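You operate a simulated robot arm through the tools that you are given. There is no shell and no other tool. Be economical: measure what you need, move in short steps, check, and stop when the job is done.

The job below is to be done with a simulated two-armed robot. You get a single attempt, and the scene is never put back.

## Task
Clip on the card for the black drive's fault and disable the drive.
Fine: the old card goes on the pale green mat; shut the clip on the new one; the drive's grey switch off.

It is judged by the outcome, as a careful person would: the job done as asked, and still so three seconds after it is handed in. It fails if anything else is knocked over, pushed out of place, dropped, spilled or broken.

## Robot
Two 7-joint arms with two-finger parallel grippers on one trunk, on a base that drives. Base frame: it is fixed to the floor where the robot stands at the start and does not move with it; the origin is under the middle of the robot, x ahead of it, y to its left, z up; the surface under the hand at the start is at about z = 0.75. Readings come in m, degrees, newtons and seconds.
The left shoulder is at the start at [0.08, 0.131, 0.947], the right one opposite. With the tool pointing down near the work surface each hand reaches from about 0.4 to 0.86 m from the robot's upright axis, wherever it stands, measured 20 degrees to its own side. Places, roughly: bench switch [0.4, 0.6, 0.7]; big black plug (4x2x3 cm) [1, 0.1, 0.8]; big blue cap [0.75, 3.25, 0.75]; big grey plug (3x2x3 cm) [1, 0.8, 0.8]; big yellow cap [0.75, 3.5, 0.75]; black cable (2x2x3 cm) [0.5, 0.9, 0.8]; blue drive [1, 1, 0.75]; clip of the clipboard [0.6, 0.2, 0.8]; cord switch [0.9, 0.8, 0.8]; drive dial [0.8, 0.8, 0.9]; green cable (2x3x4 cm) [1, 0.9, 0.8]; grey switch [0.8, 0.8, 0.9]; orange cable (2x3x4 cm) [1, 0.2, 0.8]; orange cable (3x3x4 cm) [0.6, 0.9, 0.8]; orange cable (3x3x5 cm) [1, 0.1, 0.8]; small black plug (2x2x3 cm) [0.7, 0.6, 0.8]. Payload 1.57 kg a hand.
The TCP of each hand is the grasp point between the finger pads, 0.03 m short of the fingertips. In the tool frame z runs along the fingers and y along their closing line. The gripper opens to 0.11 m. The fingers are 0.024 m wide and 0.012 m thick; the gripper's body (0.048 by 0.112 m) begins 0.078 m behind the TCP.
Orientation is that of the tool frame in the base frame, as [roll, pitch, yaw] about the fixed x, y, z axes, in that order (R = Rz(yaw) Ry(pitch) Rx(roll)). With the fingers straight down and closing along the base's y, the tool's x points along the base's -x, its y along +y and its z along -z.

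## Interface
- The arms move only by the tool jog_arm. It takes "left_increments", "right_increments" or both (then of equal length, played together; a hand with none holds still); each is a list of rows, each an object of numbers (a shift or turn left out is 0, a gripper value left out holds the last): "claw": the opening, from 0 (shut) to 1 (fully open); "dx", "dy", "dz": the shift along the base's x, y, z in m; "ax", "ay", "az": the turn, a rotation vector about the base's x, y, z in degrees. In form: [{"claw": .., "dx": .., "dy": .., "dz": .., "ax": .., "ay": .., "az": ..}, ...]. A call has 1 to 10 rows; each row shifts and turns the commanded pose from where the row before left it. Rows are played at 5 a second. More than 0.05 m and 8.6 degrees between two rows, or a gripper value outside its range, and nothing of the call is played. A pose out of reach is approached as far as the arm can. The call stops where the force on the tool passes 80 N (or 10 N more than at its start, if that is more) or the arm is blocked; 0.2 s more then pass. The fingers move at their own pace (about 0.108 m/s each) and stop on an object; they squeeze with about 21 N. The grip force told is the motor's: it shows also when the fingers shut on nothing. Time passes only in rows, and 0.2 s behind the last, so rows that do not move let the fingers close. It gives the time, the measured TCP pose, the force on the tool (base axes), the opening and the grip force at its end, in the units of the frame above (readings bear some noise), with the torque about the TCP (base axes, N m) and any sound that the robot's microphone picked up.
- Cameras (640 x 400 px; columns grow to the right, rows downward): "scene" is now at [-0.0618, 0.0388, 1.4156]; the picture's right is [0.44, -0.90, 0.00], its down [-0.54, -0.27, -0.80] and it looks along [0.71, 0.35, -0.60] (base axes); focal length 256 px, centre (320, 200). "left" rides on the left gripper at [0.07, -0.016, -0.141] in its tool frame; the picture's right is [0.23, 0.97, 0.00], its down [-0.86, 0.20, -0.48] and it looks along [-0.47, 0.11, 0.88] (tool axes); focal length 222 px, centre (320, 200). "right" rides on the right gripper at [0.07, 0.016, -0.141] in its tool frame; the picture's right is [-0.23, 0.97, 0.00], its down [-0.86, -0.20, -0.48] and it looks along [-0.47, -0.11, 0.88] (tool axes); focal length 222 px, centre (320, 200). There is no depth. A picture from a camera that has moved, and an enlarged one, comes with that camera's place and axes in the base frame and with its lens.
- grab_frame(camera): a new picture of that camera. It takes no simulated time.
- roll_base(legs): drives the robot by 1 to 6 legs, each [ahead, left, turn to the left] in m, m and degrees, along the robot's own axes; the way and the turn of a leg run together, so that a leg with both is an arc; at most 1.5 m and 180 degrees a leg. The arms and the cameras ride along, it lands a little off, and it stops where it bumps. It gives what a move gives.
- turn_head(pan, tilt): turns the head with the scene camera to pan (to the left, within 109 degrees either way) and tilt (down, from -29 to 69), counted from straight ahead of the robot. It gives what a move gives.
- close_up(camera, box): a new picture of the part [left, top, right, bottom] of that camera's present view, enlarged. It takes no simulated time.
- finish_job(): hands the job in; it is judged then, once.

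Work in short steps. Places have to be worked out from the pictures, the camera data and where the tool is seen: move nearer, look again, correct. Check each grasp and each placing, and mend what went wrong. You have 120 turns and 108 pictures in all, those below and enlarged ones among them. Open the grippers and draw the arms clear of the work before you hand the job in, unless the task says otherwise; then end with one line.

The tools are called after "Call:" by a JSON object that holds its "op" and its "data". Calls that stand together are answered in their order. jog_arm: Moves the arms, as the interface text tells. Its arguments: {"type":"object","properties":{"left_increments":{"type":"array"},"right_increments":{"type":"array"}},"required":[]} The other tools are called the same way: roll_base (legs) drives the base; turn_head (pan, tilt) turns the head that bears the scene camera; grab_frame (camera) takes a picture; close_up (camera, box) takes an enlarged picture of a part of a camera's view; finish_job () hands the job in.

At the start:

```text
time_s: 0.0
left_eef_pos: [0.3103, 0.4089, 1.2007]
left_tcp_rot: [180.0, 0.0, 180.0]
left_ft_force: [0.0, -0.3, -0.1]
left_torque: [0.02, -0.01, 0.01]
left_width: 0.1101
left_finger_force: 0.0
right_eef_pos: [0.5129, 0.0067, 1.2531]
right_tcp_rot: [-179.9, -0.1, 180.0]
right_ft_force: [0.2, -0.5, -0.1]
right_torque: [0.03, -0.02, -0.01]
right_width: 0.1103
right_finger_force: 0.1
robot x, y, heading: [-0.0003, -0.0003, -0.1]
head pan, tilt: [26.3, 37.1]
```

scene: 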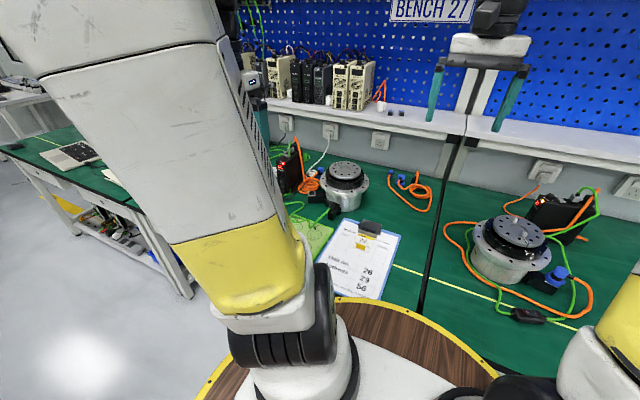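
right: 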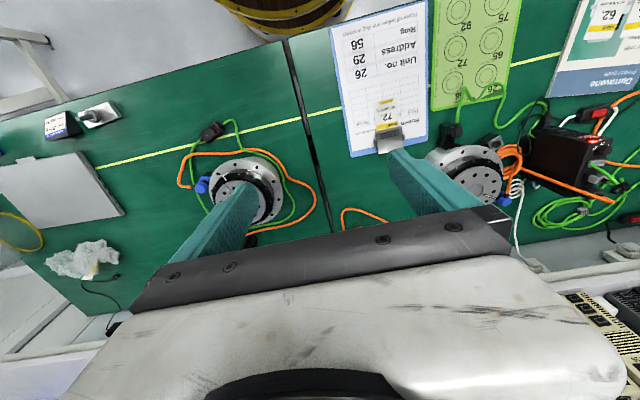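
left: 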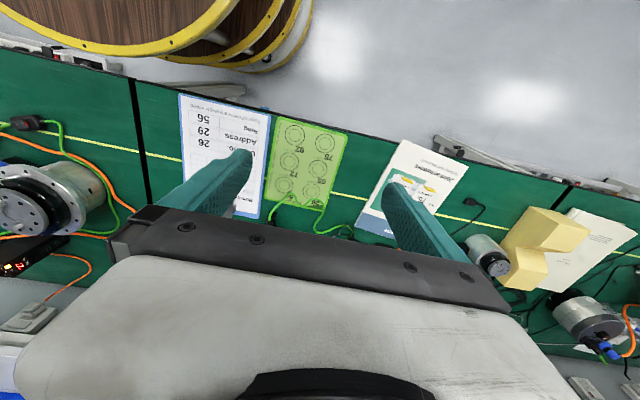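

The pictures show the clipboard, a pale green mat with numbered rings, and two black drives. I look closer at the clipboard, the mat and the drives.

Call:
{"op": "close_up", "data": {"camera": "right", "box": [320, 0, 640, 200]}}

Call:
{"op": "close_up", "data": {"camera": "left", "box": [160, 80, 480, 280]}}

Call:
{"op": "close_up", "data": {"camera": "scene", "box": [240, 120, 460, 300]}}

```text
2.00 times, centred on (480, 100) of right
camera zoom: at [0.4419, 0.0239, 1.3941], right [0.23, 0.97, 0.0], down [0.86, -0.2, 0.48], along [0.47, -0.11, -0.88], focal length 444 px, centre (0, 400)
```

zoom: 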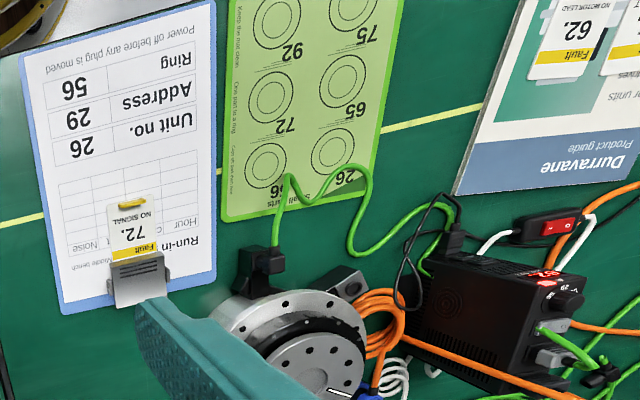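

```text
2.00 times, centred on (320, 180) of left
camera zoom: at [0.2416, 0.3914, 1.3406], right [-0.23, 0.97, 0.0], down [0.86, 0.2, 0.48], along [0.47, 0.11, -0.88], focal length 444 px, centre (320, 240)
```

zoom: 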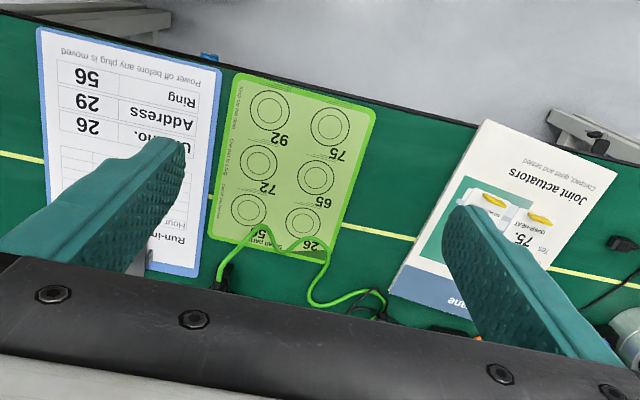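

```text
2.22 times, centred on (350, 210) of scene
camera zoom: at [-0.0618, 0.0388, 1.4156], right [0.44, -0.9, 0.0], down [-0.54, -0.27, -0.8], along [0.71, 0.35, -0.6], focal length 569 px, centre (253, 178)
```

zoom: 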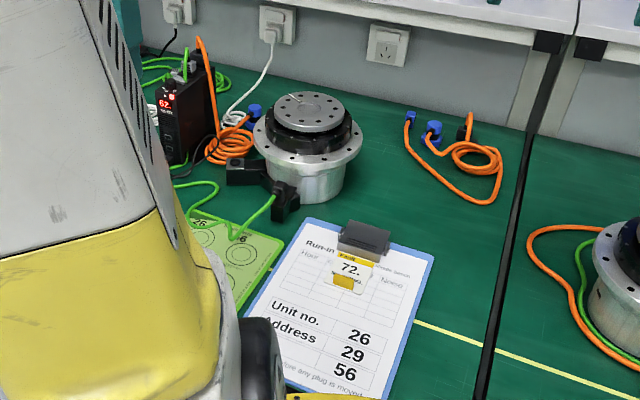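

The clip holds card 72. The cards on the booklet read 62 and 75 or similar, and the drive's display has to be read. I draw the left arm back out of the view and turn the head left toward the drive.

Call:
{"op": "roll_base", "data": {"legs": [[0, 0.4, 0]]}}

Call:
{"op": "turn_head", "data": {"pan": 20, "tilt": 45}}

Call:
{"op": "grab_frame", "data": {"camera": "scene"}}

Call:
{"op": "grab_frame", "data": {"camera": "left"}}

Call:
{"op": "grab_frame", "data": {"camera": "right"}}

```text
time_s: 2.5
left_eef_pos: [0.3121, 0.8052, 1.1998]
left_tcp_rot: [180.0, 0.0, 179.9]
left_ft_force: [-0.1, 0.7, -0.1]
left_torque: [-0.02, 0.01, -0.02]
left_width: 0.1099
left_finger_force: 0.0
right_eef_pos: [0.5117, 0.4044, 1.2525]
right_tcp_rot: [180.0, 0.0, 180.0]
right_ft_force: [-0.4, 0.5, 0.1]
right_torque: [0.0, 0.01, -0.01]
right_width: 0.11
right_finger_force: 0.0
robot x, y, heading: [-0.0009, 0.3997, 0.1]
head pan, tilt: [26.3, 37.1]
```

```text
time_s: 3.2
left_eef_pos: [0.3101, 0.8056, 1.2016]
left_tcp_rot: [-180.0, 0.0, 179.9]
left_ft_force: [0.5, 0.3, 0.3]
left_torque: [-0.02, -0.03, -0.01]
left_width: 0.1102
left_finger_force: 0.0
right_eef_pos: [0.5116, 0.4057, 1.2518]
right_tcp_rot: [-180.0, 0.0, 179.9]
right_ft_force: [0.2, -0.3, -0.7]
right_torque: [-0.02, 0.01, 0.04]
right_width: 0.1098
right_finger_force: 0.0
robot x, y, heading: [-0.0018, 0.4001, 0.1]
head pan, tilt: [20.0, 45.0]
```

```text
101 pictures are left
camera scene: at [-0.0628, 0.4265, 1.404], right [0.34, -0.94, 0.0], down [-0.66, -0.24, -0.71], along [0.67, 0.24, -0.71], focal length 256 px, centre (320, 200)
```

scene: 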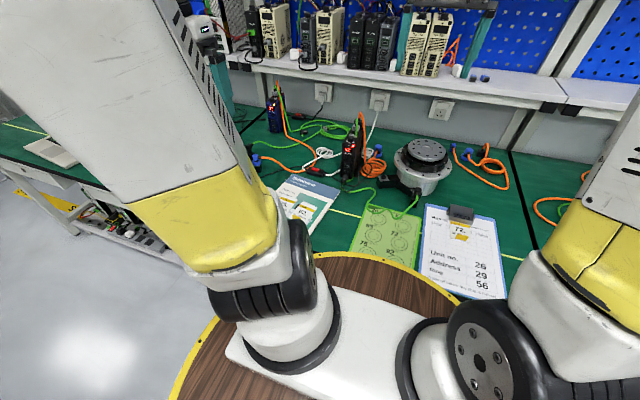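

```text
100 pictures are left
camera left: at [0.2427, 0.7892, 1.3407], right [-0.23, 0.97, 0.0], down [0.86, 0.2, 0.48], along [0.47, 0.11, -0.88], focal length 222 px, centre (320, 200)
```

left: 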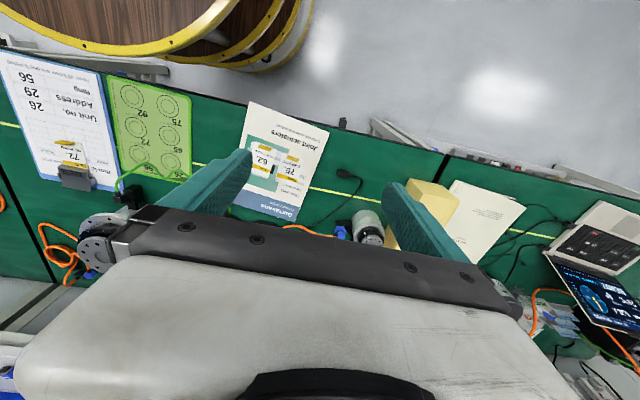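

```text
99 pictures are left
camera right: at [0.4424, 0.4213, 1.394], right [0.23, 0.97, 0.0], down [0.85, -0.2, 0.48], along [0.47, -0.11, -0.88], focal length 222 px, centre (320, 200)
```

right: 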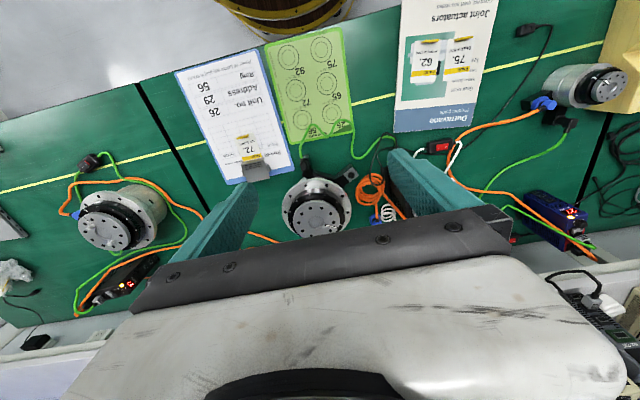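

The booklet holds cards 62 and 75. I zoom in on the black drive's display and on the cards.

Call:
{"op": "close_up", "data": {"camera": "scene", "box": [310, 110, 410, 210]}}

Call:
{"op": "close_up", "data": {"camera": "right", "box": [380, 0, 540, 140]}}

Call:
{"op": "close_up", "data": {"camera": "right", "box": [180, 100, 370, 240]}}

```text
4.00 times, centred on (360, 160) of scene
camera zoom: at [-0.0628, 0.4265, 1.404], right [0.34, -0.94, 0.0], down [-0.66, -0.24, -0.71], along [0.67, 0.24, -0.71], focal length 1023 px, centre (160, 360)
```

zoom: 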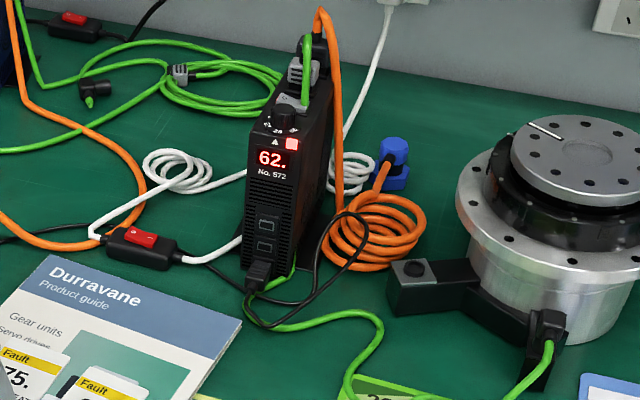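

```text
2.86 times, centred on (460, 70) of right
camera zoom: at [0.4424, 0.4213, 1.394], right [0.23, 0.97, 0.0], down [0.85, -0.2, 0.48], along [0.47, -0.11, -0.88], focal length 635 px, centre (-80, 571)
```

zoom: 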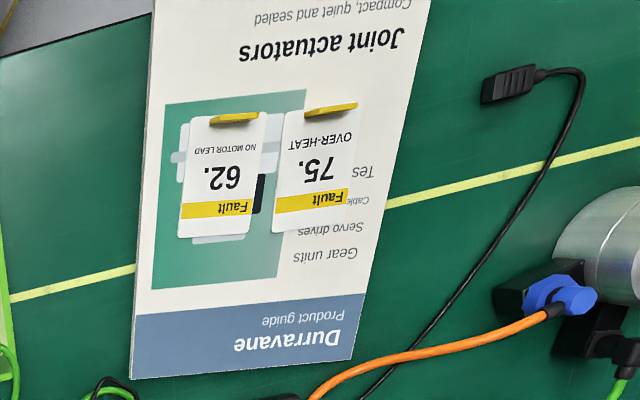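

```text
2.86 times, centred on (275, 170) of right
camera zoom: at [0.4424, 0.4213, 1.394], right [0.23, 0.97, 0.0], down [0.85, -0.2, 0.48], along [0.47, -0.11, -0.88], focal length 635 px, centre (449, 286)
```

zoom: 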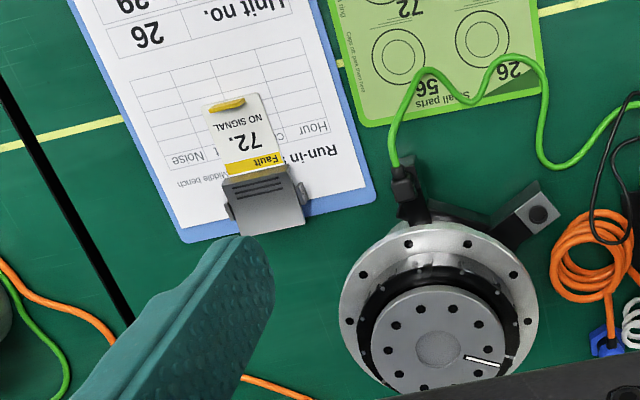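

The middle-bench black drive shows 62, so the new card is "62 NO MOTOR LEAD". Next I bring the right hand over the clipboard to study the clip.

Call:
{"op": "jog_arm", "data": {"right_increments": [{"dy": -0.04, "dz": -0.03}, {"dy": -0.04, "dz": -0.03}, {"dy": -0.04, "dz": -0.03}, {"dy": -0.04, "dz": -0.03}, {"dy": -0.04, "dz": -0.03}, {"dy": -0.025, "dz": -0.04}, {"dz": -0.04}, {"dz": -0.04}]}}

Call:
{"op": "grab_frame", "data": {"camera": "right"}}

Call:
{"op": "grab_frame", "data": {"camera": "scene"}}

```text
time_s: 5.0
left_eef_pos: [0.3113, 0.8042, 1.2004]
left_tcp_rot: [-180.0, 0.1, 179.9]
left_ft_force: [0.0, -0.3, 0.0]
left_torque: [0.0, 0.0, 0.01]
left_width: 0.11
left_finger_force: 0.1
right_eef_pos: [0.511, 0.1804, 0.9817]
right_tcp_rot: [180.0, 0.0, 179.9]
right_ft_force: [-0.5, 0.4, 0.5]
right_torque: [-0.01, -0.05, 0.01]
right_width: 0.1097
right_finger_force: 0.1
robot x, y, heading: [-0.0006, 0.4007, -0.2]
head pan, tilt: [20.0, 45.0]
```

```text
95 pictures are left
camera right: at [0.441, 0.1964, 1.1235], right [0.23, 0.97, 0.0], down [0.85, -0.2, 0.48], along [0.47, -0.11, -0.88], focal length 222 px, centre (320, 200)
```

right: 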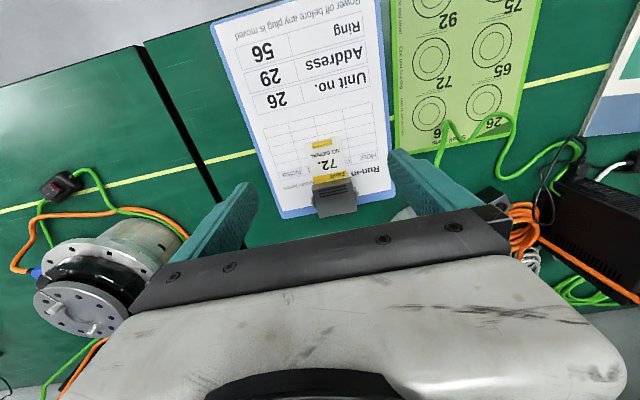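

```text
94 pictures are left
camera scene: at [-0.0632, 0.4265, 1.404], right [0.34, -0.94, 0.0], down [-0.66, -0.24, -0.71], along [0.67, 0.24, -0.71], focal length 256 px, centre (320, 200)
```

scene: 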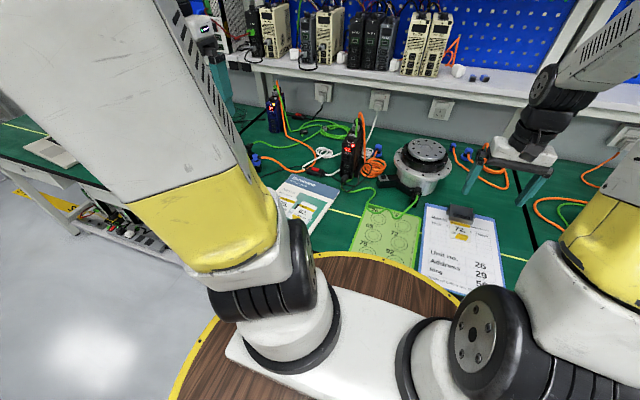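

I zoom in on the clip from both cameras to see how it works.

Call:
{"op": "close_up", "data": {"camera": "right", "box": [280, 130, 400, 230]}}

Call:
{"op": "close_up", "data": {"camera": "scene", "box": [420, 190, 510, 270]}}

```text
4.00 times, centred on (340, 180) of right
camera zoom: at [0.441, 0.1964, 1.1235], right [0.23, 0.97, 0.0], down [0.85, -0.2, 0.48], along [0.47, -0.11, -0.88], focal length 888 px, centre (240, 280)
```

zoom: 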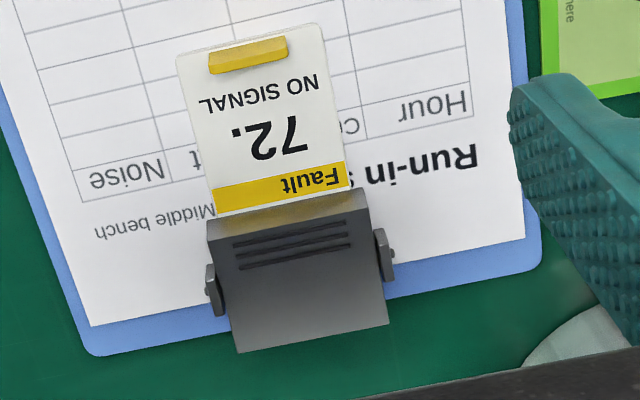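

```text
5.00 times, centred on (465, 230) of scene
camera zoom: at [-0.0632, 0.4265, 1.404], right [0.34, -0.94, 0.0], down [-0.66, -0.24, -0.71], along [0.67, 0.24, -0.71], focal length 1279 px, centre (-405, 50)
```

zoom: 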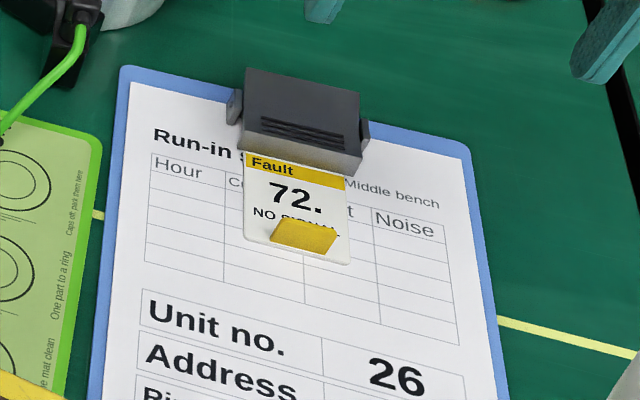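

The clip looks like a rocking lever with a pivot between two ears. I tilt the right hand to look at it from the side.

Call:
{"op": "jog_arm", "data": {"right_increments": [{"ax": 8, "dx": 0.01, "dy": -0.02, "dz": -0.02}, {"ax": 8, "dx": 0.01, "dy": -0.02, "dz": -0.02}, {"ax": 8, "dx": 0.01, "dy": -0.02, "dz": -0.02}, {"ax": 8, "dx": 0.01, "dy": -0.02, "dz": -0.02}, {"ax": 8, "dx": 0.01, "dy": -0.02, "dz": -0.015}]}}

Call:
{"op": "grab_frame", "data": {"camera": "right"}}

```text
time_s: 6.2
left_eef_pos: [0.3116, 0.8058, 1.2001]
left_tcp_rot: [180.0, 0.0, -180.0]
left_ft_force: [0.3, 0.2, -0.3]
left_torque: [-0.06, -0.02, 0.0]
left_width: 0.1101
left_finger_force: 0.0
right_eef_pos: [0.5621, 0.0821, 0.8879]
right_tcp_rot: [139.9, 0.0, 179.8]
right_ft_force: [-0.2, 0.2, 0.1]
right_torque: [-0.01, -0.02, -0.02]
right_width: 0.11
right_finger_force: 0.0
robot x, y, heading: [-0.0022, 0.3965, -0.0]
head pan, tilt: [20.0, 45.0]
```

```text
91 pictures are left
camera right: at [0.492, 0.0029, 1.0068], right [0.23, 0.74, 0.63], down [0.85, -0.46, 0.24], along [0.47, 0.48, -0.74], focal length 222 px, centre (320, 200)
```

right: 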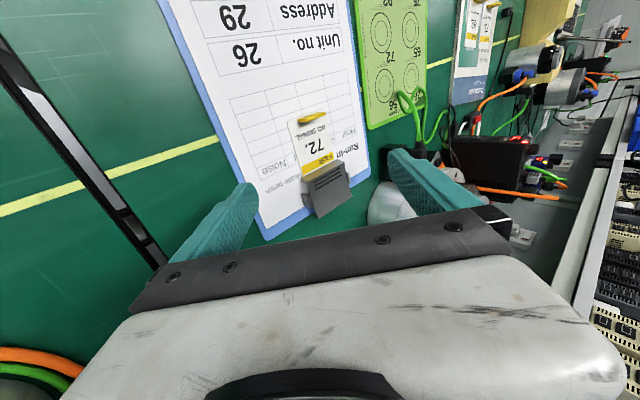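

Call:
{"op": "close_up", "data": {"camera": "right", "box": [270, 100, 390, 230]}}

```text
3.08 times, centred on (330, 165) of right
camera zoom: at [0.492, 0.0029, 1.0068], right [0.23, 0.74, 0.63], down [0.85, -0.46, 0.24], along [0.47, 0.48, -0.74], focal length 684 px, centre (289, 308)
```

zoom: 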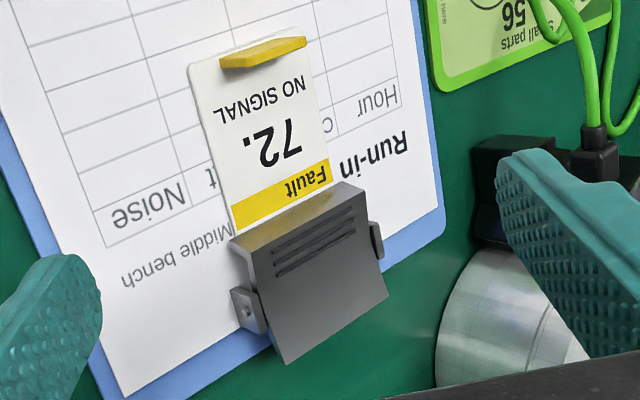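

By triangulation the tail of the clip sits at about (0.664, 0.178, 0.775), the pivot at x≈0.635 and the front edge at x≈0.604. I return the hand upright and closed, above the tail, to press it.

Call:
{"op": "jog_arm", "data": {"right_increments": [{"claw": 0, "ax": -8, "dx": 0.02, "dy": 0.02}, {"ax": -8, "dx": 0.02, "dy": 0.02}, {"ax": -8, "dx": 0.02, "dy": 0.02}, {"ax": -8, "dx": 0.02, "dy": 0.02}, {"ax": -8, "dx": 0.016, "dy": 0.016}, {"dz": -0.025}, {"dz": -0.025}]}}

Call:
{"op": "close_up", "data": {"camera": "right", "box": [200, 100, 440, 250]}}

Call:
{"op": "close_up", "data": {"camera": "scene", "box": [400, 110, 560, 270]}}

```text
time_s: 7.8
left_eef_pos: [0.3098, 0.8049, 1.2009]
left_tcp_rot: [180.0, 0.0, 179.8]
left_ft_force: [0.4, 0.2, -0.3]
left_torque: [-0.03, -0.02, 0.02]
left_width: 0.1101
left_finger_force: 0.1
right_eef_pos: [0.6578, 0.1755, 0.8385]
right_tcp_rot: [-180.0, 0.0, 179.9]
right_ft_force: [0.0, -0.6, 0.3]
right_torque: [0.01, 0.01, -0.02]
right_width: 0.0
right_finger_force: 21.1
robot x, y, heading: [-0.0022, 0.3957, 0.0]
head pan, tilt: [20.0, 45.0]
```

```text
2.67 times, centred on (320, 175) of right
camera zoom: at [0.5869, 0.1926, 0.9795], right [0.23, 0.97, 0.0], down [0.85, -0.2, 0.48], along [0.47, -0.11, -0.88], focal length 592 px, centre (320, 267)
```

zoom: 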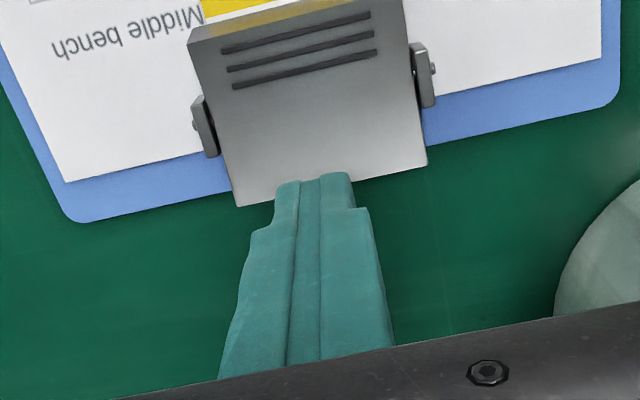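

```text
2.50 times, centred on (480, 190) of scene
camera zoom: at [-0.063, 0.4266, 1.404], right [0.34, -0.94, 0.0], down [-0.66, -0.24, -0.71], along [0.66, 0.24, -0.71], focal length 640 px, centre (-80, 225)
```

zoom: 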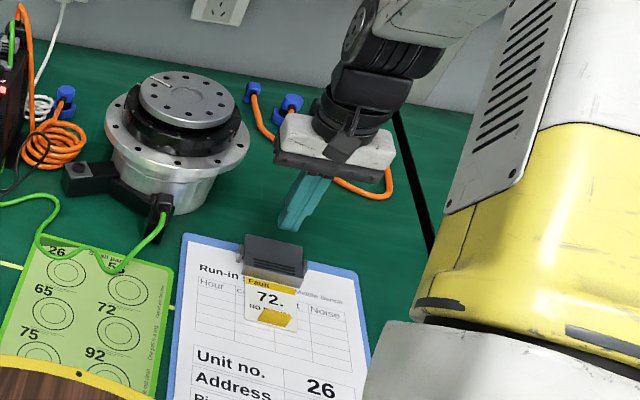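

The fingertip is over the tail as planned. I press down in small steps until I meet resistance.

Call:
{"op": "jog_arm", "data": {"right_increments": [{"dx": -0.003, "dz": -0.015}, {"dz": -0.012}, {"dz": -0.006}, {"dz": -0.004}, {"dz": -0.004}]}}

Call:
{"op": "close_up", "data": {"camera": "right", "box": [200, 60, 440, 210]}}

```text
time_s: 9.0
left_eef_pos: [0.3111, 0.8056, 1.1999]
left_tcp_rot: [-180.0, 0.0, 179.9]
left_ft_force: [0.3, -0.1, -0.4]
left_torque: [0.02, -0.01, -0.01]
left_width: 0.1101
left_finger_force: 0.0
right_eef_pos: [0.656, 0.1755, 0.7973]
right_tcp_rot: [-180.0, 0.1, 179.9]
right_ft_force: [-2.5, -0.2, 18.2]
right_torque: [0.02, 0.27, 0.0]
right_width: 0.0003
right_finger_force: 21.0
robot x, y, heading: [-0.0009, 0.3996, 0.1]
head pan, tilt: [20.0, 45.0]
```

```text
2.67 times, centred on (320, 135) of right
camera zoom: at [0.5851, 0.1923, 0.9395], right [0.23, 0.97, 0.0], down [0.85, -0.2, 0.48], along [0.47, -0.11, -0.88], focal length 592 px, centre (320, 373)
```

zoom: 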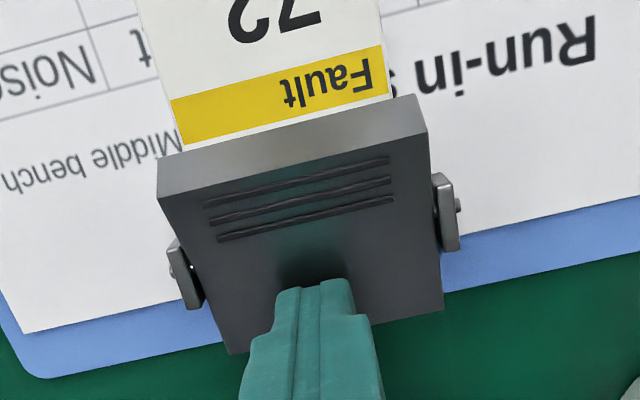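

There is 18 N on the tail and the plate has begun to tilt. I press on.

Call:
{"op": "jog_arm", "data": {"right_increments": [{"dz": -0.004}, {"dz": -0.004}, {"dz": -0.003}, {}]}}

Call:
{"op": "close_up", "data": {"camera": "right", "box": [200, 60, 440, 210]}}

```text
time_s: 9.6
left_eef_pos: [0.3109, 0.8052, 1.2007]
left_tcp_rot: [-179.9, 0.0, 179.8]
left_ft_force: [0.3, -1.2, -0.5]
left_torque: [-0.04, -0.03, 0.03]
left_width: 0.1102
left_finger_force: 0.1
right_eef_pos: [0.6592, 0.174, 0.7972]
right_tcp_rot: [179.9, 0.8, 179.8]
right_ft_force: [2.0, 0.2, 13.0]
right_torque: [0.01, 0.1, -0.08]
right_width: 0.0
right_finger_force: 21.1
robot x, y, heading: [0.002, 0.3978, -0.3]
head pan, tilt: [20.0, 45.0]
stopped in row 3 (right hand): the force on the tool passed its limit at 86 N (the readings are from after the stop); the commanded pose is now the measured one
```

```text
2.67 times, centred on (320, 135) of right
camera zoom: at [0.588, 0.1921, 0.9381], right [0.23, 0.97, 0.0], down [0.85, -0.2, 0.49], along [0.48, -0.11, -0.87], focal length 592 px, centre (320, 373)
```

zoom: 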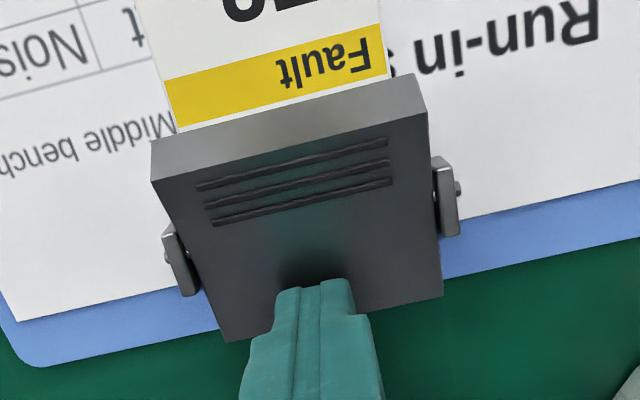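

It went hard at a tip height of about 0.767. I lift off and check whether the clip changed state.

Call:
{"op": "jog_arm", "data": {"right_increments": [{"dz": 0.02}, {"dz": 0.021, "dx": -0.002, "dy": 0.0015}]}}

Call:
{"op": "close_up", "data": {"camera": "right", "box": [200, 100, 440, 250]}}

Call:
{"op": "close_up", "data": {"camera": "scene", "box": [420, 190, 510, 270]}}

```text
time_s: 10.2
left_eef_pos: [0.3103, 0.8048, 1.201]
left_tcp_rot: [180.0, 0.0, 180.0]
left_ft_force: [0.6, 0.7, 1.2]
left_torque: [0.0, 0.02, 0.0]
left_width: 0.11
left_finger_force: 0.1
right_eef_pos: [0.6568, 0.1756, 0.8368]
right_tcp_rot: [180.0, 0.5, 180.0]
right_ft_force: [-0.3, 0.0, -0.5]
right_torque: [-0.03, 0.0, 0.02]
right_width: 0.0001
right_finger_force: 20.4
robot x, y, heading: [0.0008, 0.3964, -0.4]
head pan, tilt: [20.0, 45.0]
```

```text
2.67 times, centred on (320, 175) of right
camera zoom: at [0.5861, 0.1926, 0.9773], right [0.23, 0.97, 0.0], down [0.85, -0.2, 0.49], along [0.47, -0.11, -0.87], focal length 592 px, centre (320, 267)
```

zoom: 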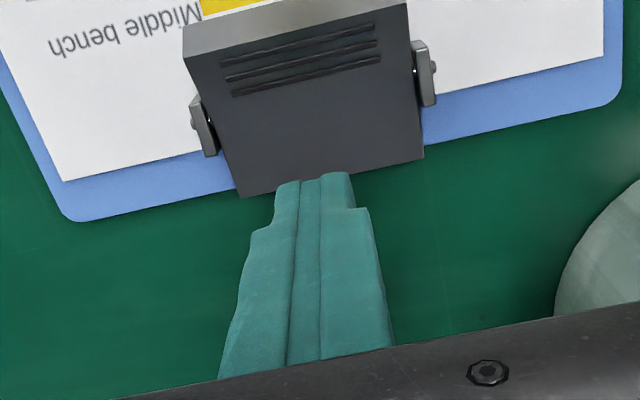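

```text
5.00 times, centred on (465, 230) of scene
camera zoom: at [-0.0627, 0.4264, 1.404], right [0.34, -0.94, 0.0], down [-0.67, -0.24, -0.71], along [0.66, 0.24, -0.71], focal length 1279 px, centre (-405, 50)
```

zoom: 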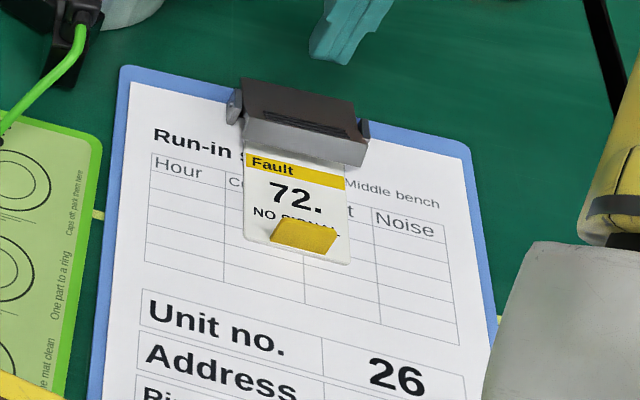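

The clip is bistable and now stays open. I raise the hand, open it, turn it 90° so the fingers close along x, and move over the tab.

Call:
{"op": "jog_arm", "data": {"right_increments": [{"dz": 0.02, "claw": 0.5, "az": 8.5}, {"dz": 0.02, "dx": -0.015, "az": 8.5}, {"dx": -0.015, "az": 8.5}, {"dx": -0.015, "az": 8.5}, {"dx": -0.015, "az": 8.5}, {"dx": -0.015, "az": 8.5}, {"dx": -0.015, "az": 8.5}, {"dx": -0.015, "az": 8.5}, {"dx": -0.015, "az": 8.5}, {"dx": -0.007, "az": 8.5}]}}

Call:
{"op": "grab_frame", "data": {"camera": "right"}}

```text
time_s: 12.4
left_eef_pos: [0.3108, 0.8049, 1.1997]
left_tcp_rot: [-180.0, 0.0, 179.9]
left_ft_force: [-0.3, 0.6, -0.1]
left_torque: [-0.01, -0.02, -0.01]
left_width: 0.1101
left_finger_force: 0.1
right_eef_pos: [0.5314, 0.177, 0.8755]
right_tcp_rot: [-180.0, 0.4, -95.0]
right_ft_force: [0.4, -0.5, 0.5]
right_torque: [-0.01, 0.01, 0.0]
right_width: 0.0551
right_finger_force: 0.1
robot x, y, heading: [0.0045, 0.399, -0.1]
head pan, tilt: [20.0, 45.0]
```

```text
83 pictures are left
camera right: at [0.5075, 0.1083, 1.0171], right [-0.95, 0.31, 0.0], down [0.27, 0.83, 0.49], along [0.15, 0.46, -0.87], focal length 222 px, centre (320, 200)
```

right: 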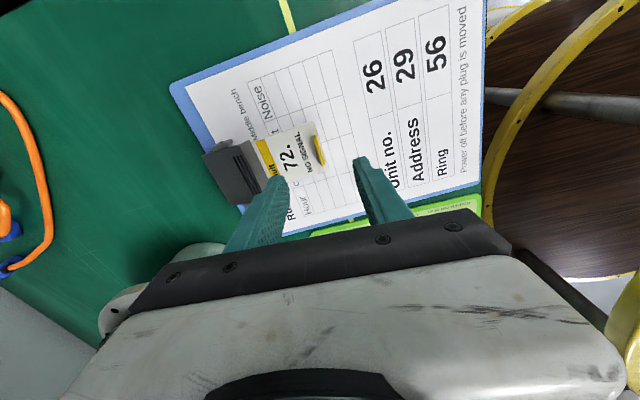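

I take a close look at the tab between the fingers.

Call:
{"op": "close_up", "data": {"camera": "right", "box": [190, 90, 430, 240]}}

Call:
{"op": "close_up", "data": {"camera": "scene", "box": [400, 160, 520, 270]}}

```text
2.67 times, centred on (310, 165) of right
camera zoom: at [0.5075, 0.1083, 1.0171], right [-0.95, 0.31, 0.0], down [0.27, 0.83, 0.49], along [0.15, 0.46, -0.87], focal length 592 px, centre (347, 293)
```

zoom: 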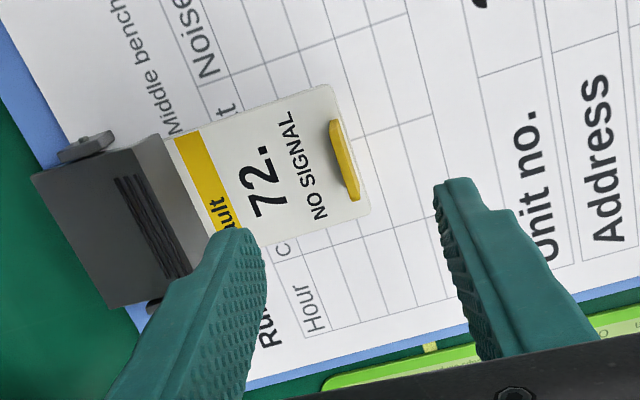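

```text
3.64 times, centred on (460, 215) of scene
camera zoom: at [-0.0629, 0.4264, 1.404], right [0.34, -0.94, 0.0], down [-0.67, -0.24, -0.71], along [0.66, 0.24, -0.71], focal length 930 px, centre (-189, 146)
```

zoom: 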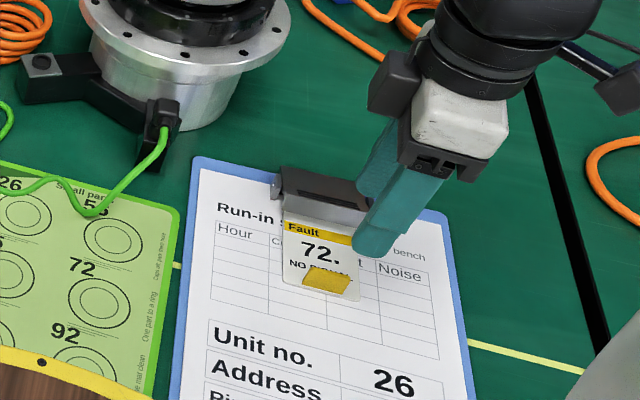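

The tab runs along y at x≈0.531 from y≈0.159 to 0.193 with its top at z≈0.775, and the fingers straddle it. I trim the yaw, descend until the fingertips are at about 0.762, and close.

Call:
{"op": "jog_arm", "data": {"right_increments": [{"az": 3.5, "dz": -0.03}, {"dz": -0.03}, {"dz": -0.015}, {"dz": -0.008}]}}

Call:
{"op": "close_up", "data": {"camera": "right", "box": [190, 50, 430, 200]}}

```text
time_s: 13.4
left_eef_pos: [0.3113, 0.8048, 1.2002]
left_tcp_rot: [-180.0, 0.0, 179.9]
left_ft_force: [-1.0, 0.4, -0.4]
left_torque: [-0.02, -0.02, -0.02]
left_width: 0.1099
left_finger_force: 0.0
right_eef_pos: [0.5287, 0.1773, 0.7959]
right_tcp_rot: [-180.0, 0.4, -91.5]
right_ft_force: [-0.1, -0.4, 0.3]
right_torque: [0.01, -0.03, -0.02]
right_width: 0.055
right_finger_force: 0.0
robot x, y, heading: [0.0015, 0.3971, -0.3]
head pan, tilt: [20.0, 45.0]
```

```text
2.67 times, centred on (310, 125) of right
camera zoom: at [0.5102, 0.1068, 0.9348], right [-0.97, 0.25, 0.0], down [0.22, 0.84, 0.49], along [0.12, 0.47, -0.87], focal length 592 px, centre (347, 400)
```

zoom: 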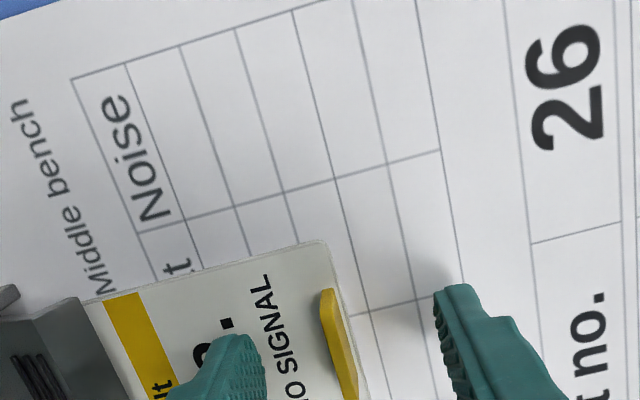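

The tab is centred between the fingertips. I go down 4 mm and close.

Call:
{"op": "jog_arm", "data": {"right_increments": [{"dz": -0.004}, {"claw": 0}, {}, {}]}}

Call:
{"op": "close_up", "data": {"camera": "right", "box": [190, 50, 430, 200]}}

```text
time_s: 14.4
left_eef_pos: [0.311, 0.8046, 1.2003]
left_tcp_rot: [-180.0, 0.0, 179.9]
left_ft_force: [-0.3, -0.1, 0.0]
left_torque: [-0.02, -0.01, -0.01]
left_width: 0.1102
left_finger_force: 0.0
right_eef_pos: [0.528, 0.1756, 0.7903]
right_tcp_rot: [-180.0, 0.7, -91.7]
right_ft_force: [0.2, 0.3, -0.1]
right_torque: [-0.02, -0.02, 0.02]
right_width: 0.0025
right_finger_force: 21.0
robot x, y, heading: [0.0023, 0.3999, 0.0]
head pan, tilt: [20.0, 45.0]
```

```text
2.67 times, centred on (310, 125) of right
camera zoom: at [0.5105, 0.1061, 0.9304], right [-0.97, 0.25, 0.0], down [0.22, 0.84, 0.49], along [0.12, 0.47, -0.87], focal length 592 px, centre (347, 400)
```

zoom: 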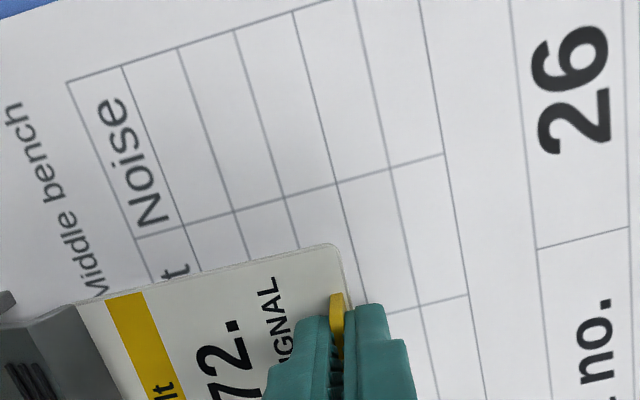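

The tab is gripped (2.5 mm). I draw the card out along −x with almost no lift.

Call:
{"op": "jog_arm", "data": {"right_increments": [{"dx": -0.015, "dz": 0.001}, {"dx": -0.015}, {"dx": -0.02}, {"dx": -0.02, "dz": 0.005}]}}

Call:
{"op": "grab_frame", "data": {"camera": "right"}}

Call:
{"op": "close_up", "data": {"camera": "scene", "box": [340, 160, 520, 300]}}

```text
time_s: 15.4
left_eef_pos: [0.3108, 0.8052, 1.201]
left_tcp_rot: [-180.0, 0.0, 179.9]
left_ft_force: [0.6, 0.8, 0.4]
left_torque: [0.03, -0.02, 0.0]
left_width: 0.1101
left_finger_force: 0.1
right_eef_pos: [0.459, 0.1751, 0.7954]
right_tcp_rot: [-180.0, 0.6, -91.6]
right_ft_force: [0.1, 0.2, 0.3]
right_torque: [0.04, 0.0, 0.01]
right_width: 0.0029
right_finger_force: 21.0
robot x, y, heading: [-0.0001, 0.3946, 0.0]
head pan, tilt: [20.0, 45.0]
```

```text
78 pictures are left
camera right: at [0.4405, 0.1057, 0.9363], right [-0.97, 0.25, 0.0], down [0.22, 0.84, 0.49], along [0.12, 0.47, -0.87], focal length 222 px, centre (320, 200)
```

right: 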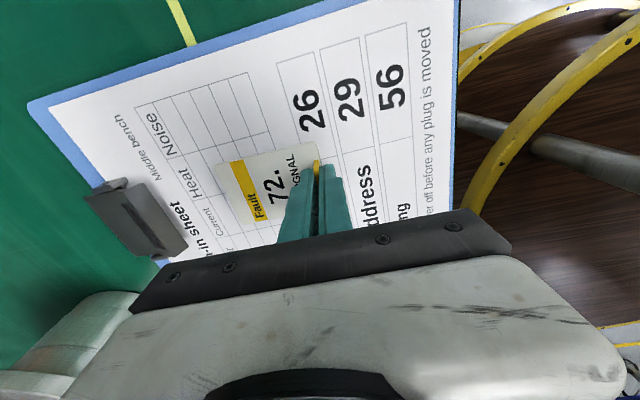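

```text
2.86 times, centred on (430, 230) of scene
camera zoom: at [-0.0627, 0.4264, 1.404], right [0.34, -0.94, 0.0], down [-0.67, -0.24, -0.71], along [0.66, 0.24, -0.71], focal length 731 px, centre (6, 114)
```

zoom: 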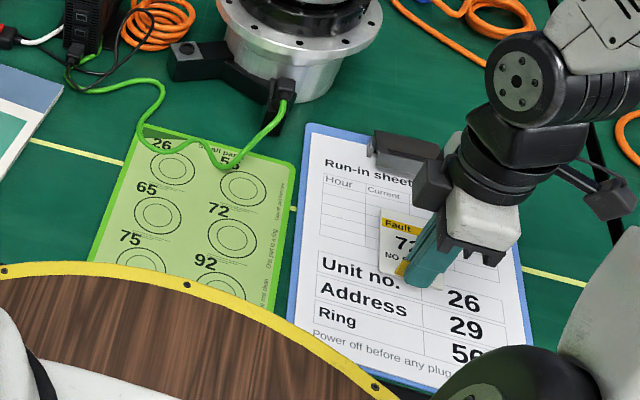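

The card is out and the clip stays open. I place it on the mat at about ring 56 (x≈0.50, y≈0.35), short of the green cable: lift, shift left, and look before lowering.

Call:
{"op": "jog_arm", "data": {"right_increments": [{"dz": 0.03}, {"dz": 0.02, "dy": 0.04}, {"dy": 0.045}, {"dy": 0.045, "dx": 0.014}, {"dy": 0.045}]}}

Call:
{"op": "grab_frame", "data": {"camera": "right"}}

Call:
{"op": "close_up", "data": {"camera": "scene", "box": [330, 150, 490, 270]}}

```text
time_s: 16.6
left_eef_pos: [0.3105, 0.8044, 1.2008]
left_tcp_rot: [180.0, 0.1, 180.0]
left_ft_force: [0.0, -0.1, 0.6]
left_torque: [0.02, -0.02, -0.04]
left_width: 0.11
left_finger_force: 0.0
right_eef_pos: [0.4742, 0.3532, 0.8476]
right_tcp_rot: [-179.9, 0.5, -91.7]
right_ft_force: [-0.2, 0.0, -0.3]
right_torque: [0.04, 0.01, 0.05]
right_width: 0.0024
right_finger_force: 21.3
robot x, y, heading: [-0.0003, 0.3985, -0.2]
head pan, tilt: [20.0, 45.0]
```

```text
76 pictures are left
camera right: at [0.4553, 0.2814, 0.9873], right [-0.97, 0.26, 0.0], down [0.22, 0.84, 0.49], along [0.12, 0.47, -0.87], focal length 222 px, centre (320, 200)
```

right: 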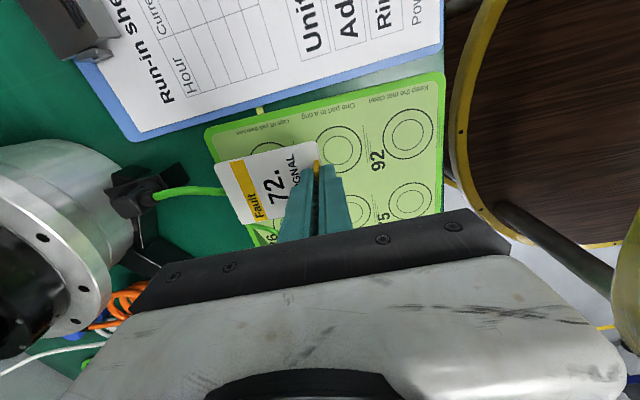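

```text
3.33 times, centred on (410, 210) of scene
camera zoom: at [-0.063, 0.426, 1.404], right [0.34, -0.94, 0.0], down [-0.67, -0.24, -0.71], along [0.67, 0.24, -0.71], focal length 853 px, centre (20, 167)
```

zoom: 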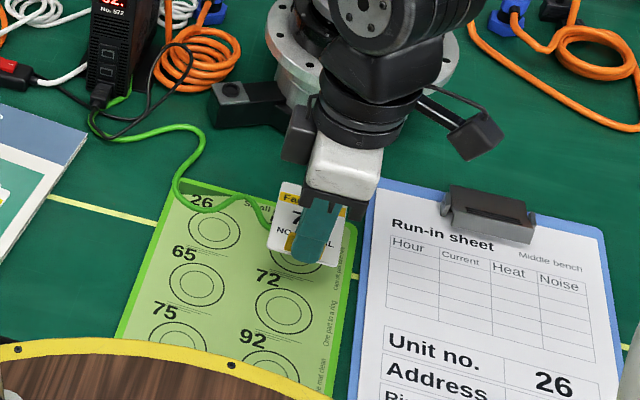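

To stay clear of the green cable I shift back 3 cm, then lower onto the mat.

Call:
{"op": "jog_arm", "data": {"right_increments": [{"dx": -0.03, "dy": 0.01}, {"dz": -0.03}, {"dz": -0.018}, {"dz": -0.005}, {"dz": -0.004}, {"dz": -0.003}]}}

Call:
{"op": "close_up", "data": {"camera": "right", "box": [160, 80, 440, 260]}}

```text
time_s: 18.0
left_eef_pos: [0.3104, 0.8055, 1.2006]
left_tcp_rot: [-180.0, 0.0, 179.9]
left_ft_force: [0.2, 0.4, 0.7]
left_torque: [0.0, -0.01, -0.01]
left_width: 0.1101
left_finger_force: 0.0
right_eef_pos: [0.4431, 0.3631, 0.7862]
right_tcp_rot: [-179.8, 0.6, -91.6]
right_ft_force: [0.2, 0.0, 15.0]
right_torque: [-0.04, -0.06, -0.02]
right_width: 0.0025
right_finger_force: 20.7
robot x, y, heading: [-0.0025, 0.3963, -0.3]
head pan, tilt: [20.0, 45.0]
```

```text
2.22 times, centred on (300, 170) of right
camera zoom: at [0.4246, 0.2923, 0.9271], right [-0.97, 0.25, 0.0], down [0.22, 0.84, 0.49], along [0.12, 0.47, -0.87], focal length 494 px, centre (364, 267)
```

zoom: 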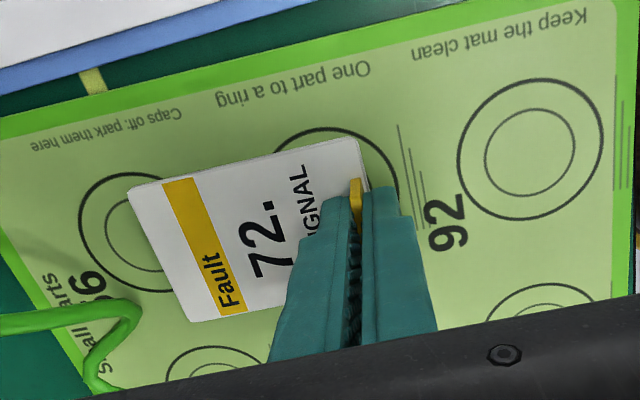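

The card lies on the mat (15 N contact), well inside and clear of the cable. I back off slightly, open a little, and lift straight up.

Call:
{"op": "jog_arm", "data": {"right_increments": [{"dz": 0.002}, {"claw": 0.3}, {}, {"dz": 0.03}, {"dz": 0.04}, {"dz": 0.05}]}}

Call:
{"op": "grab_frame", "data": {"camera": "right"}}

```text
time_s: 19.4
left_eef_pos: [0.3111, 0.8064, 1.2011]
left_tcp_rot: [-180.0, 0.1, 180.0]
left_ft_force: [0.5, 0.2, 0.3]
left_torque: [-0.04, 0.05, 0.02]
left_width: 0.1098
left_finger_force: 0.0
right_eef_pos: [0.4461, 0.3625, 0.9091]
right_tcp_rot: [-180.0, 0.6, -91.5]
right_ft_force: [0.6, -0.1, -0.2]
right_torque: [0.0, 0.06, -0.01]
right_width: 0.033
right_finger_force: 0.0
robot x, y, heading: [0.003, 0.3969, 0.0]
head pan, tilt: [20.0, 45.0]
```

```text
73 pictures are left
camera right: at [0.4265, 0.2923, 1.0501], right [-0.97, 0.25, 0.0], down [0.22, 0.84, 0.49], along [0.12, 0.47, -0.87], focal length 222 px, centre (320, 200)
```

right: 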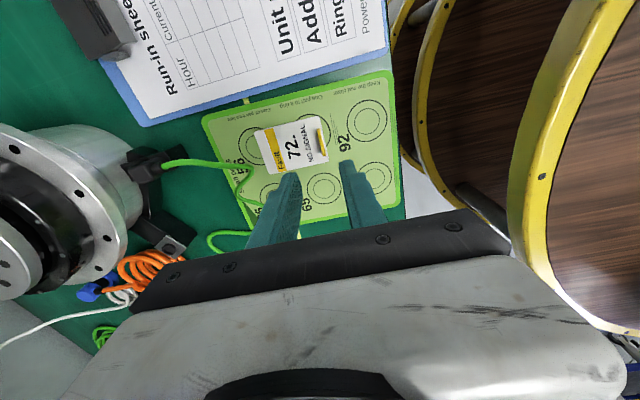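

Card 72 rests on the mat. I drive the base 0.2 m left so the right hand gets nearer to card 62 on the booklet, then look.

Call:
{"op": "roll_base", "data": {"legs": [[0, 0.2, 0]]}}

Call:
{"op": "jog_arm", "data": {"right_increments": [{"dy": 0.04, "claw": 0.5}, {"dy": 0.04}, {"dy": 0.03}]}}

Call:
{"op": "grab_frame", "data": {"camera": "right"}}

Call:
{"op": "grab_frame", "data": {"camera": "scene"}}

```text
time_s: 21.0
left_eef_pos: [0.3102, 1.0034, 1.2]
left_tcp_rot: [180.0, 0.0, -180.0]
left_ft_force: [0.4, 0.0, -0.7]
left_torque: [0.02, 0.0, -0.03]
left_width: 0.1103
left_finger_force: 0.1
right_eef_pos: [0.4464, 0.5607, 0.9085]
right_tcp_rot: [-180.0, 0.7, -91.6]
right_ft_force: [0.1, -0.2, -0.1]
right_torque: [0.02, -0.03, 0.01]
right_width: 0.0331
right_finger_force: 0.0
robot x, y, heading: [-0.001, 0.5951, -0.3]
head pan, tilt: [20.0, 45.0]
```

```text
time_s: 21.8
left_eef_pos: [0.3115, 1.003, 1.2002]
left_tcp_rot: [-180.0, -0.1, -180.0]
left_ft_force: [-0.6, -0.8, 1.0]
left_torque: [0.05, -0.02, 0.02]
left_width: 0.1101
left_finger_force: 0.2
right_eef_pos: [0.4452, 0.6691, 0.9109]
right_tcp_rot: [180.0, 0.6, -91.6]
right_ft_force: [0.1, -1.1, 0.2]
right_torque: [0.01, -0.03, 0.05]
right_width: 0.0549
right_finger_force: 0.1
robot x, y, heading: [-0.0029, 0.5968, -0.0]
head pan, tilt: [20.0, 45.0]
```

```text
72 pictures are left
camera right: at [0.4265, 0.5982, 1.0514], right [-0.97, 0.25, 0.0], down [0.22, 0.84, 0.49], along [0.12, 0.47, -0.87], focal length 222 px, centre (320, 200)
```

right: 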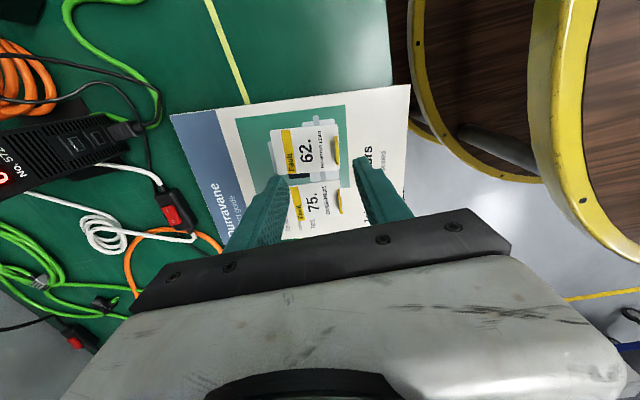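

```text
71 pictures are left
camera scene: at [-0.0628, 0.6232, 1.404], right [0.34, -0.94, 0.0], down [-0.66, -0.24, -0.71], along [0.66, 0.24, -0.71], focal length 256 px, centre (320, 200)
```

scene: 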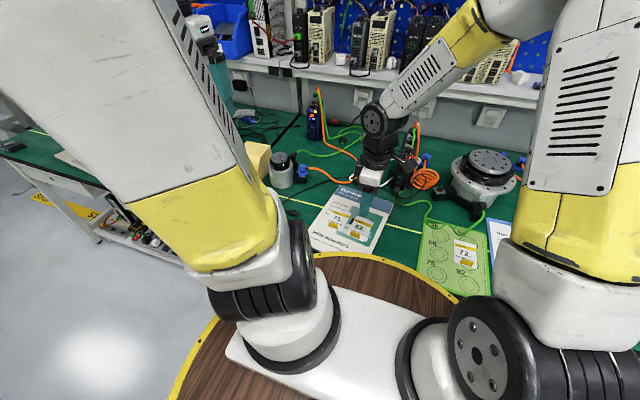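

Call:
{"op": "close_up", "data": {"camera": "right", "box": [230, 80, 430, 230]}}

```text
2.67 times, centred on (330, 155) of right
camera zoom: at [0.4265, 0.5982, 1.0514], right [-0.97, 0.25, 0.0], down [0.22, 0.84, 0.49], along [0.12, 0.47, -0.87], focal length 592 px, centre (293, 320)
```

zoom: 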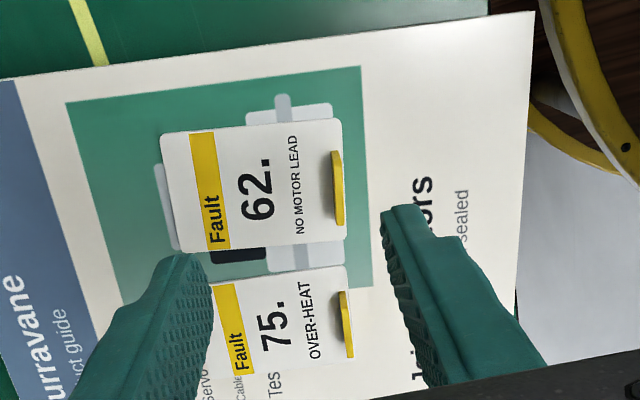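

Tab 62 is at about (0.425, 0.685), rotated −8°. I align with it and descend partway.

Call:
{"op": "jog_arm", "data": {"right_increments": [{"dx": -0.02, "dy": 0.016, "az": -6, "dz": -0.03}, {"dz": -0.04}, {"dz": -0.035}]}}

Call:
{"op": "close_up", "data": {"camera": "right", "box": [190, 50, 430, 200]}}

```text
time_s: 22.6
left_eef_pos: [0.3113, 1.0029, 1.1993]
left_tcp_rot: [-179.9, 0.0, -180.0]
left_ft_force: [0.1, -0.6, -0.1]
left_torque: [0.08, -0.01, 0.0]
left_width: 0.1099
left_finger_force: 0.0
right_eef_pos: [0.425, 0.6852, 0.8029]
right_tcp_rot: [-180.0, 0.6, -97.6]
right_ft_force: [0.0, -0.3, 0.2]
right_torque: [0.03, -0.02, 0.0]
right_width: 0.0552
right_finger_force: 0.0
robot x, y, heading: [0.0015, 0.5948, -0.0]
head pan, tilt: [20.0, 45.0]
```

```text
2.67 times, centred on (310, 125) of right
camera zoom: at [0.3994, 0.6169, 0.944], right [-0.94, 0.35, 0.0], down [0.31, 0.82, 0.49], along [0.17, 0.46, -0.87], focal length 592 px, centre (347, 400)
```

zoom: 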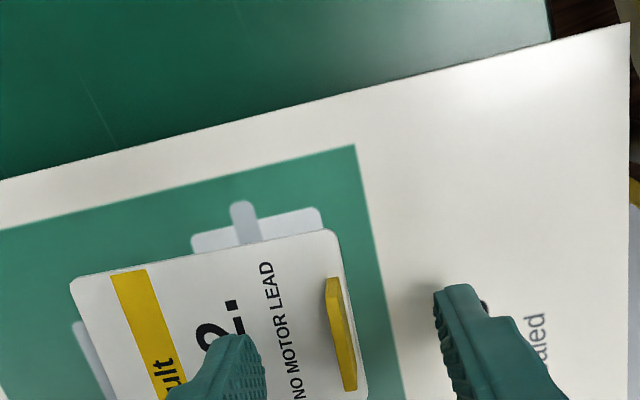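

The tab is well centred. I descend 11 mm and close.

Call:
{"op": "jog_arm", "data": {"right_increments": [{"dz": -0.006}, {"dz": -0.005}, {"claw": 0}, {}, {}]}}

Call:
{"op": "close_up", "data": {"camera": "right", "box": [190, 50, 430, 200]}}

```text
time_s: 23.8
left_eef_pos: [0.3107, 1.0035, 1.2003]
left_tcp_rot: [180.0, 0.0, 179.9]
left_ft_force: [-0.2, 0.7, 0.4]
left_torque: [0.03, -0.03, -0.03]
left_width: 0.1102
left_finger_force: 0.1
right_eef_pos: [0.4264, 0.6868, 0.7929]
right_tcp_rot: [179.9, 0.5, -97.5]
right_ft_force: [-1.5, 0.3, -0.5]
right_torque: [-0.03, 0.01, 0.0]
right_width: 0.0027
right_finger_force: 21.6
robot x, y, heading: [-0.0014, 0.5936, -0.0]
head pan, tilt: [20.0, 45.0]
```

```text
2.67 times, centred on (310, 125) of right
camera zoom: at [0.4, 0.6171, 0.9334], right [-0.94, 0.35, 0.0], down [0.31, 0.82, 0.49], along [0.17, 0.46, -0.87], focal length 592 px, centre (347, 400)
```

zoom: 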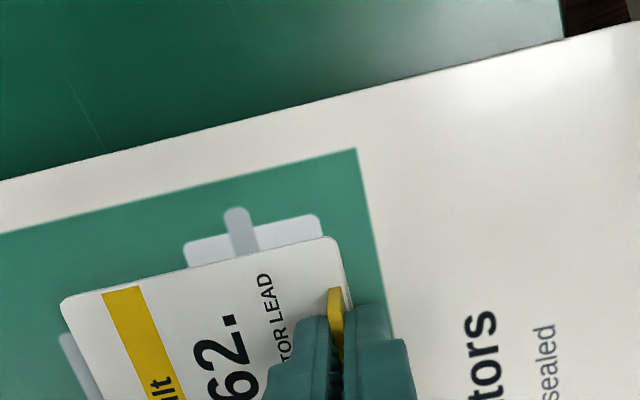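

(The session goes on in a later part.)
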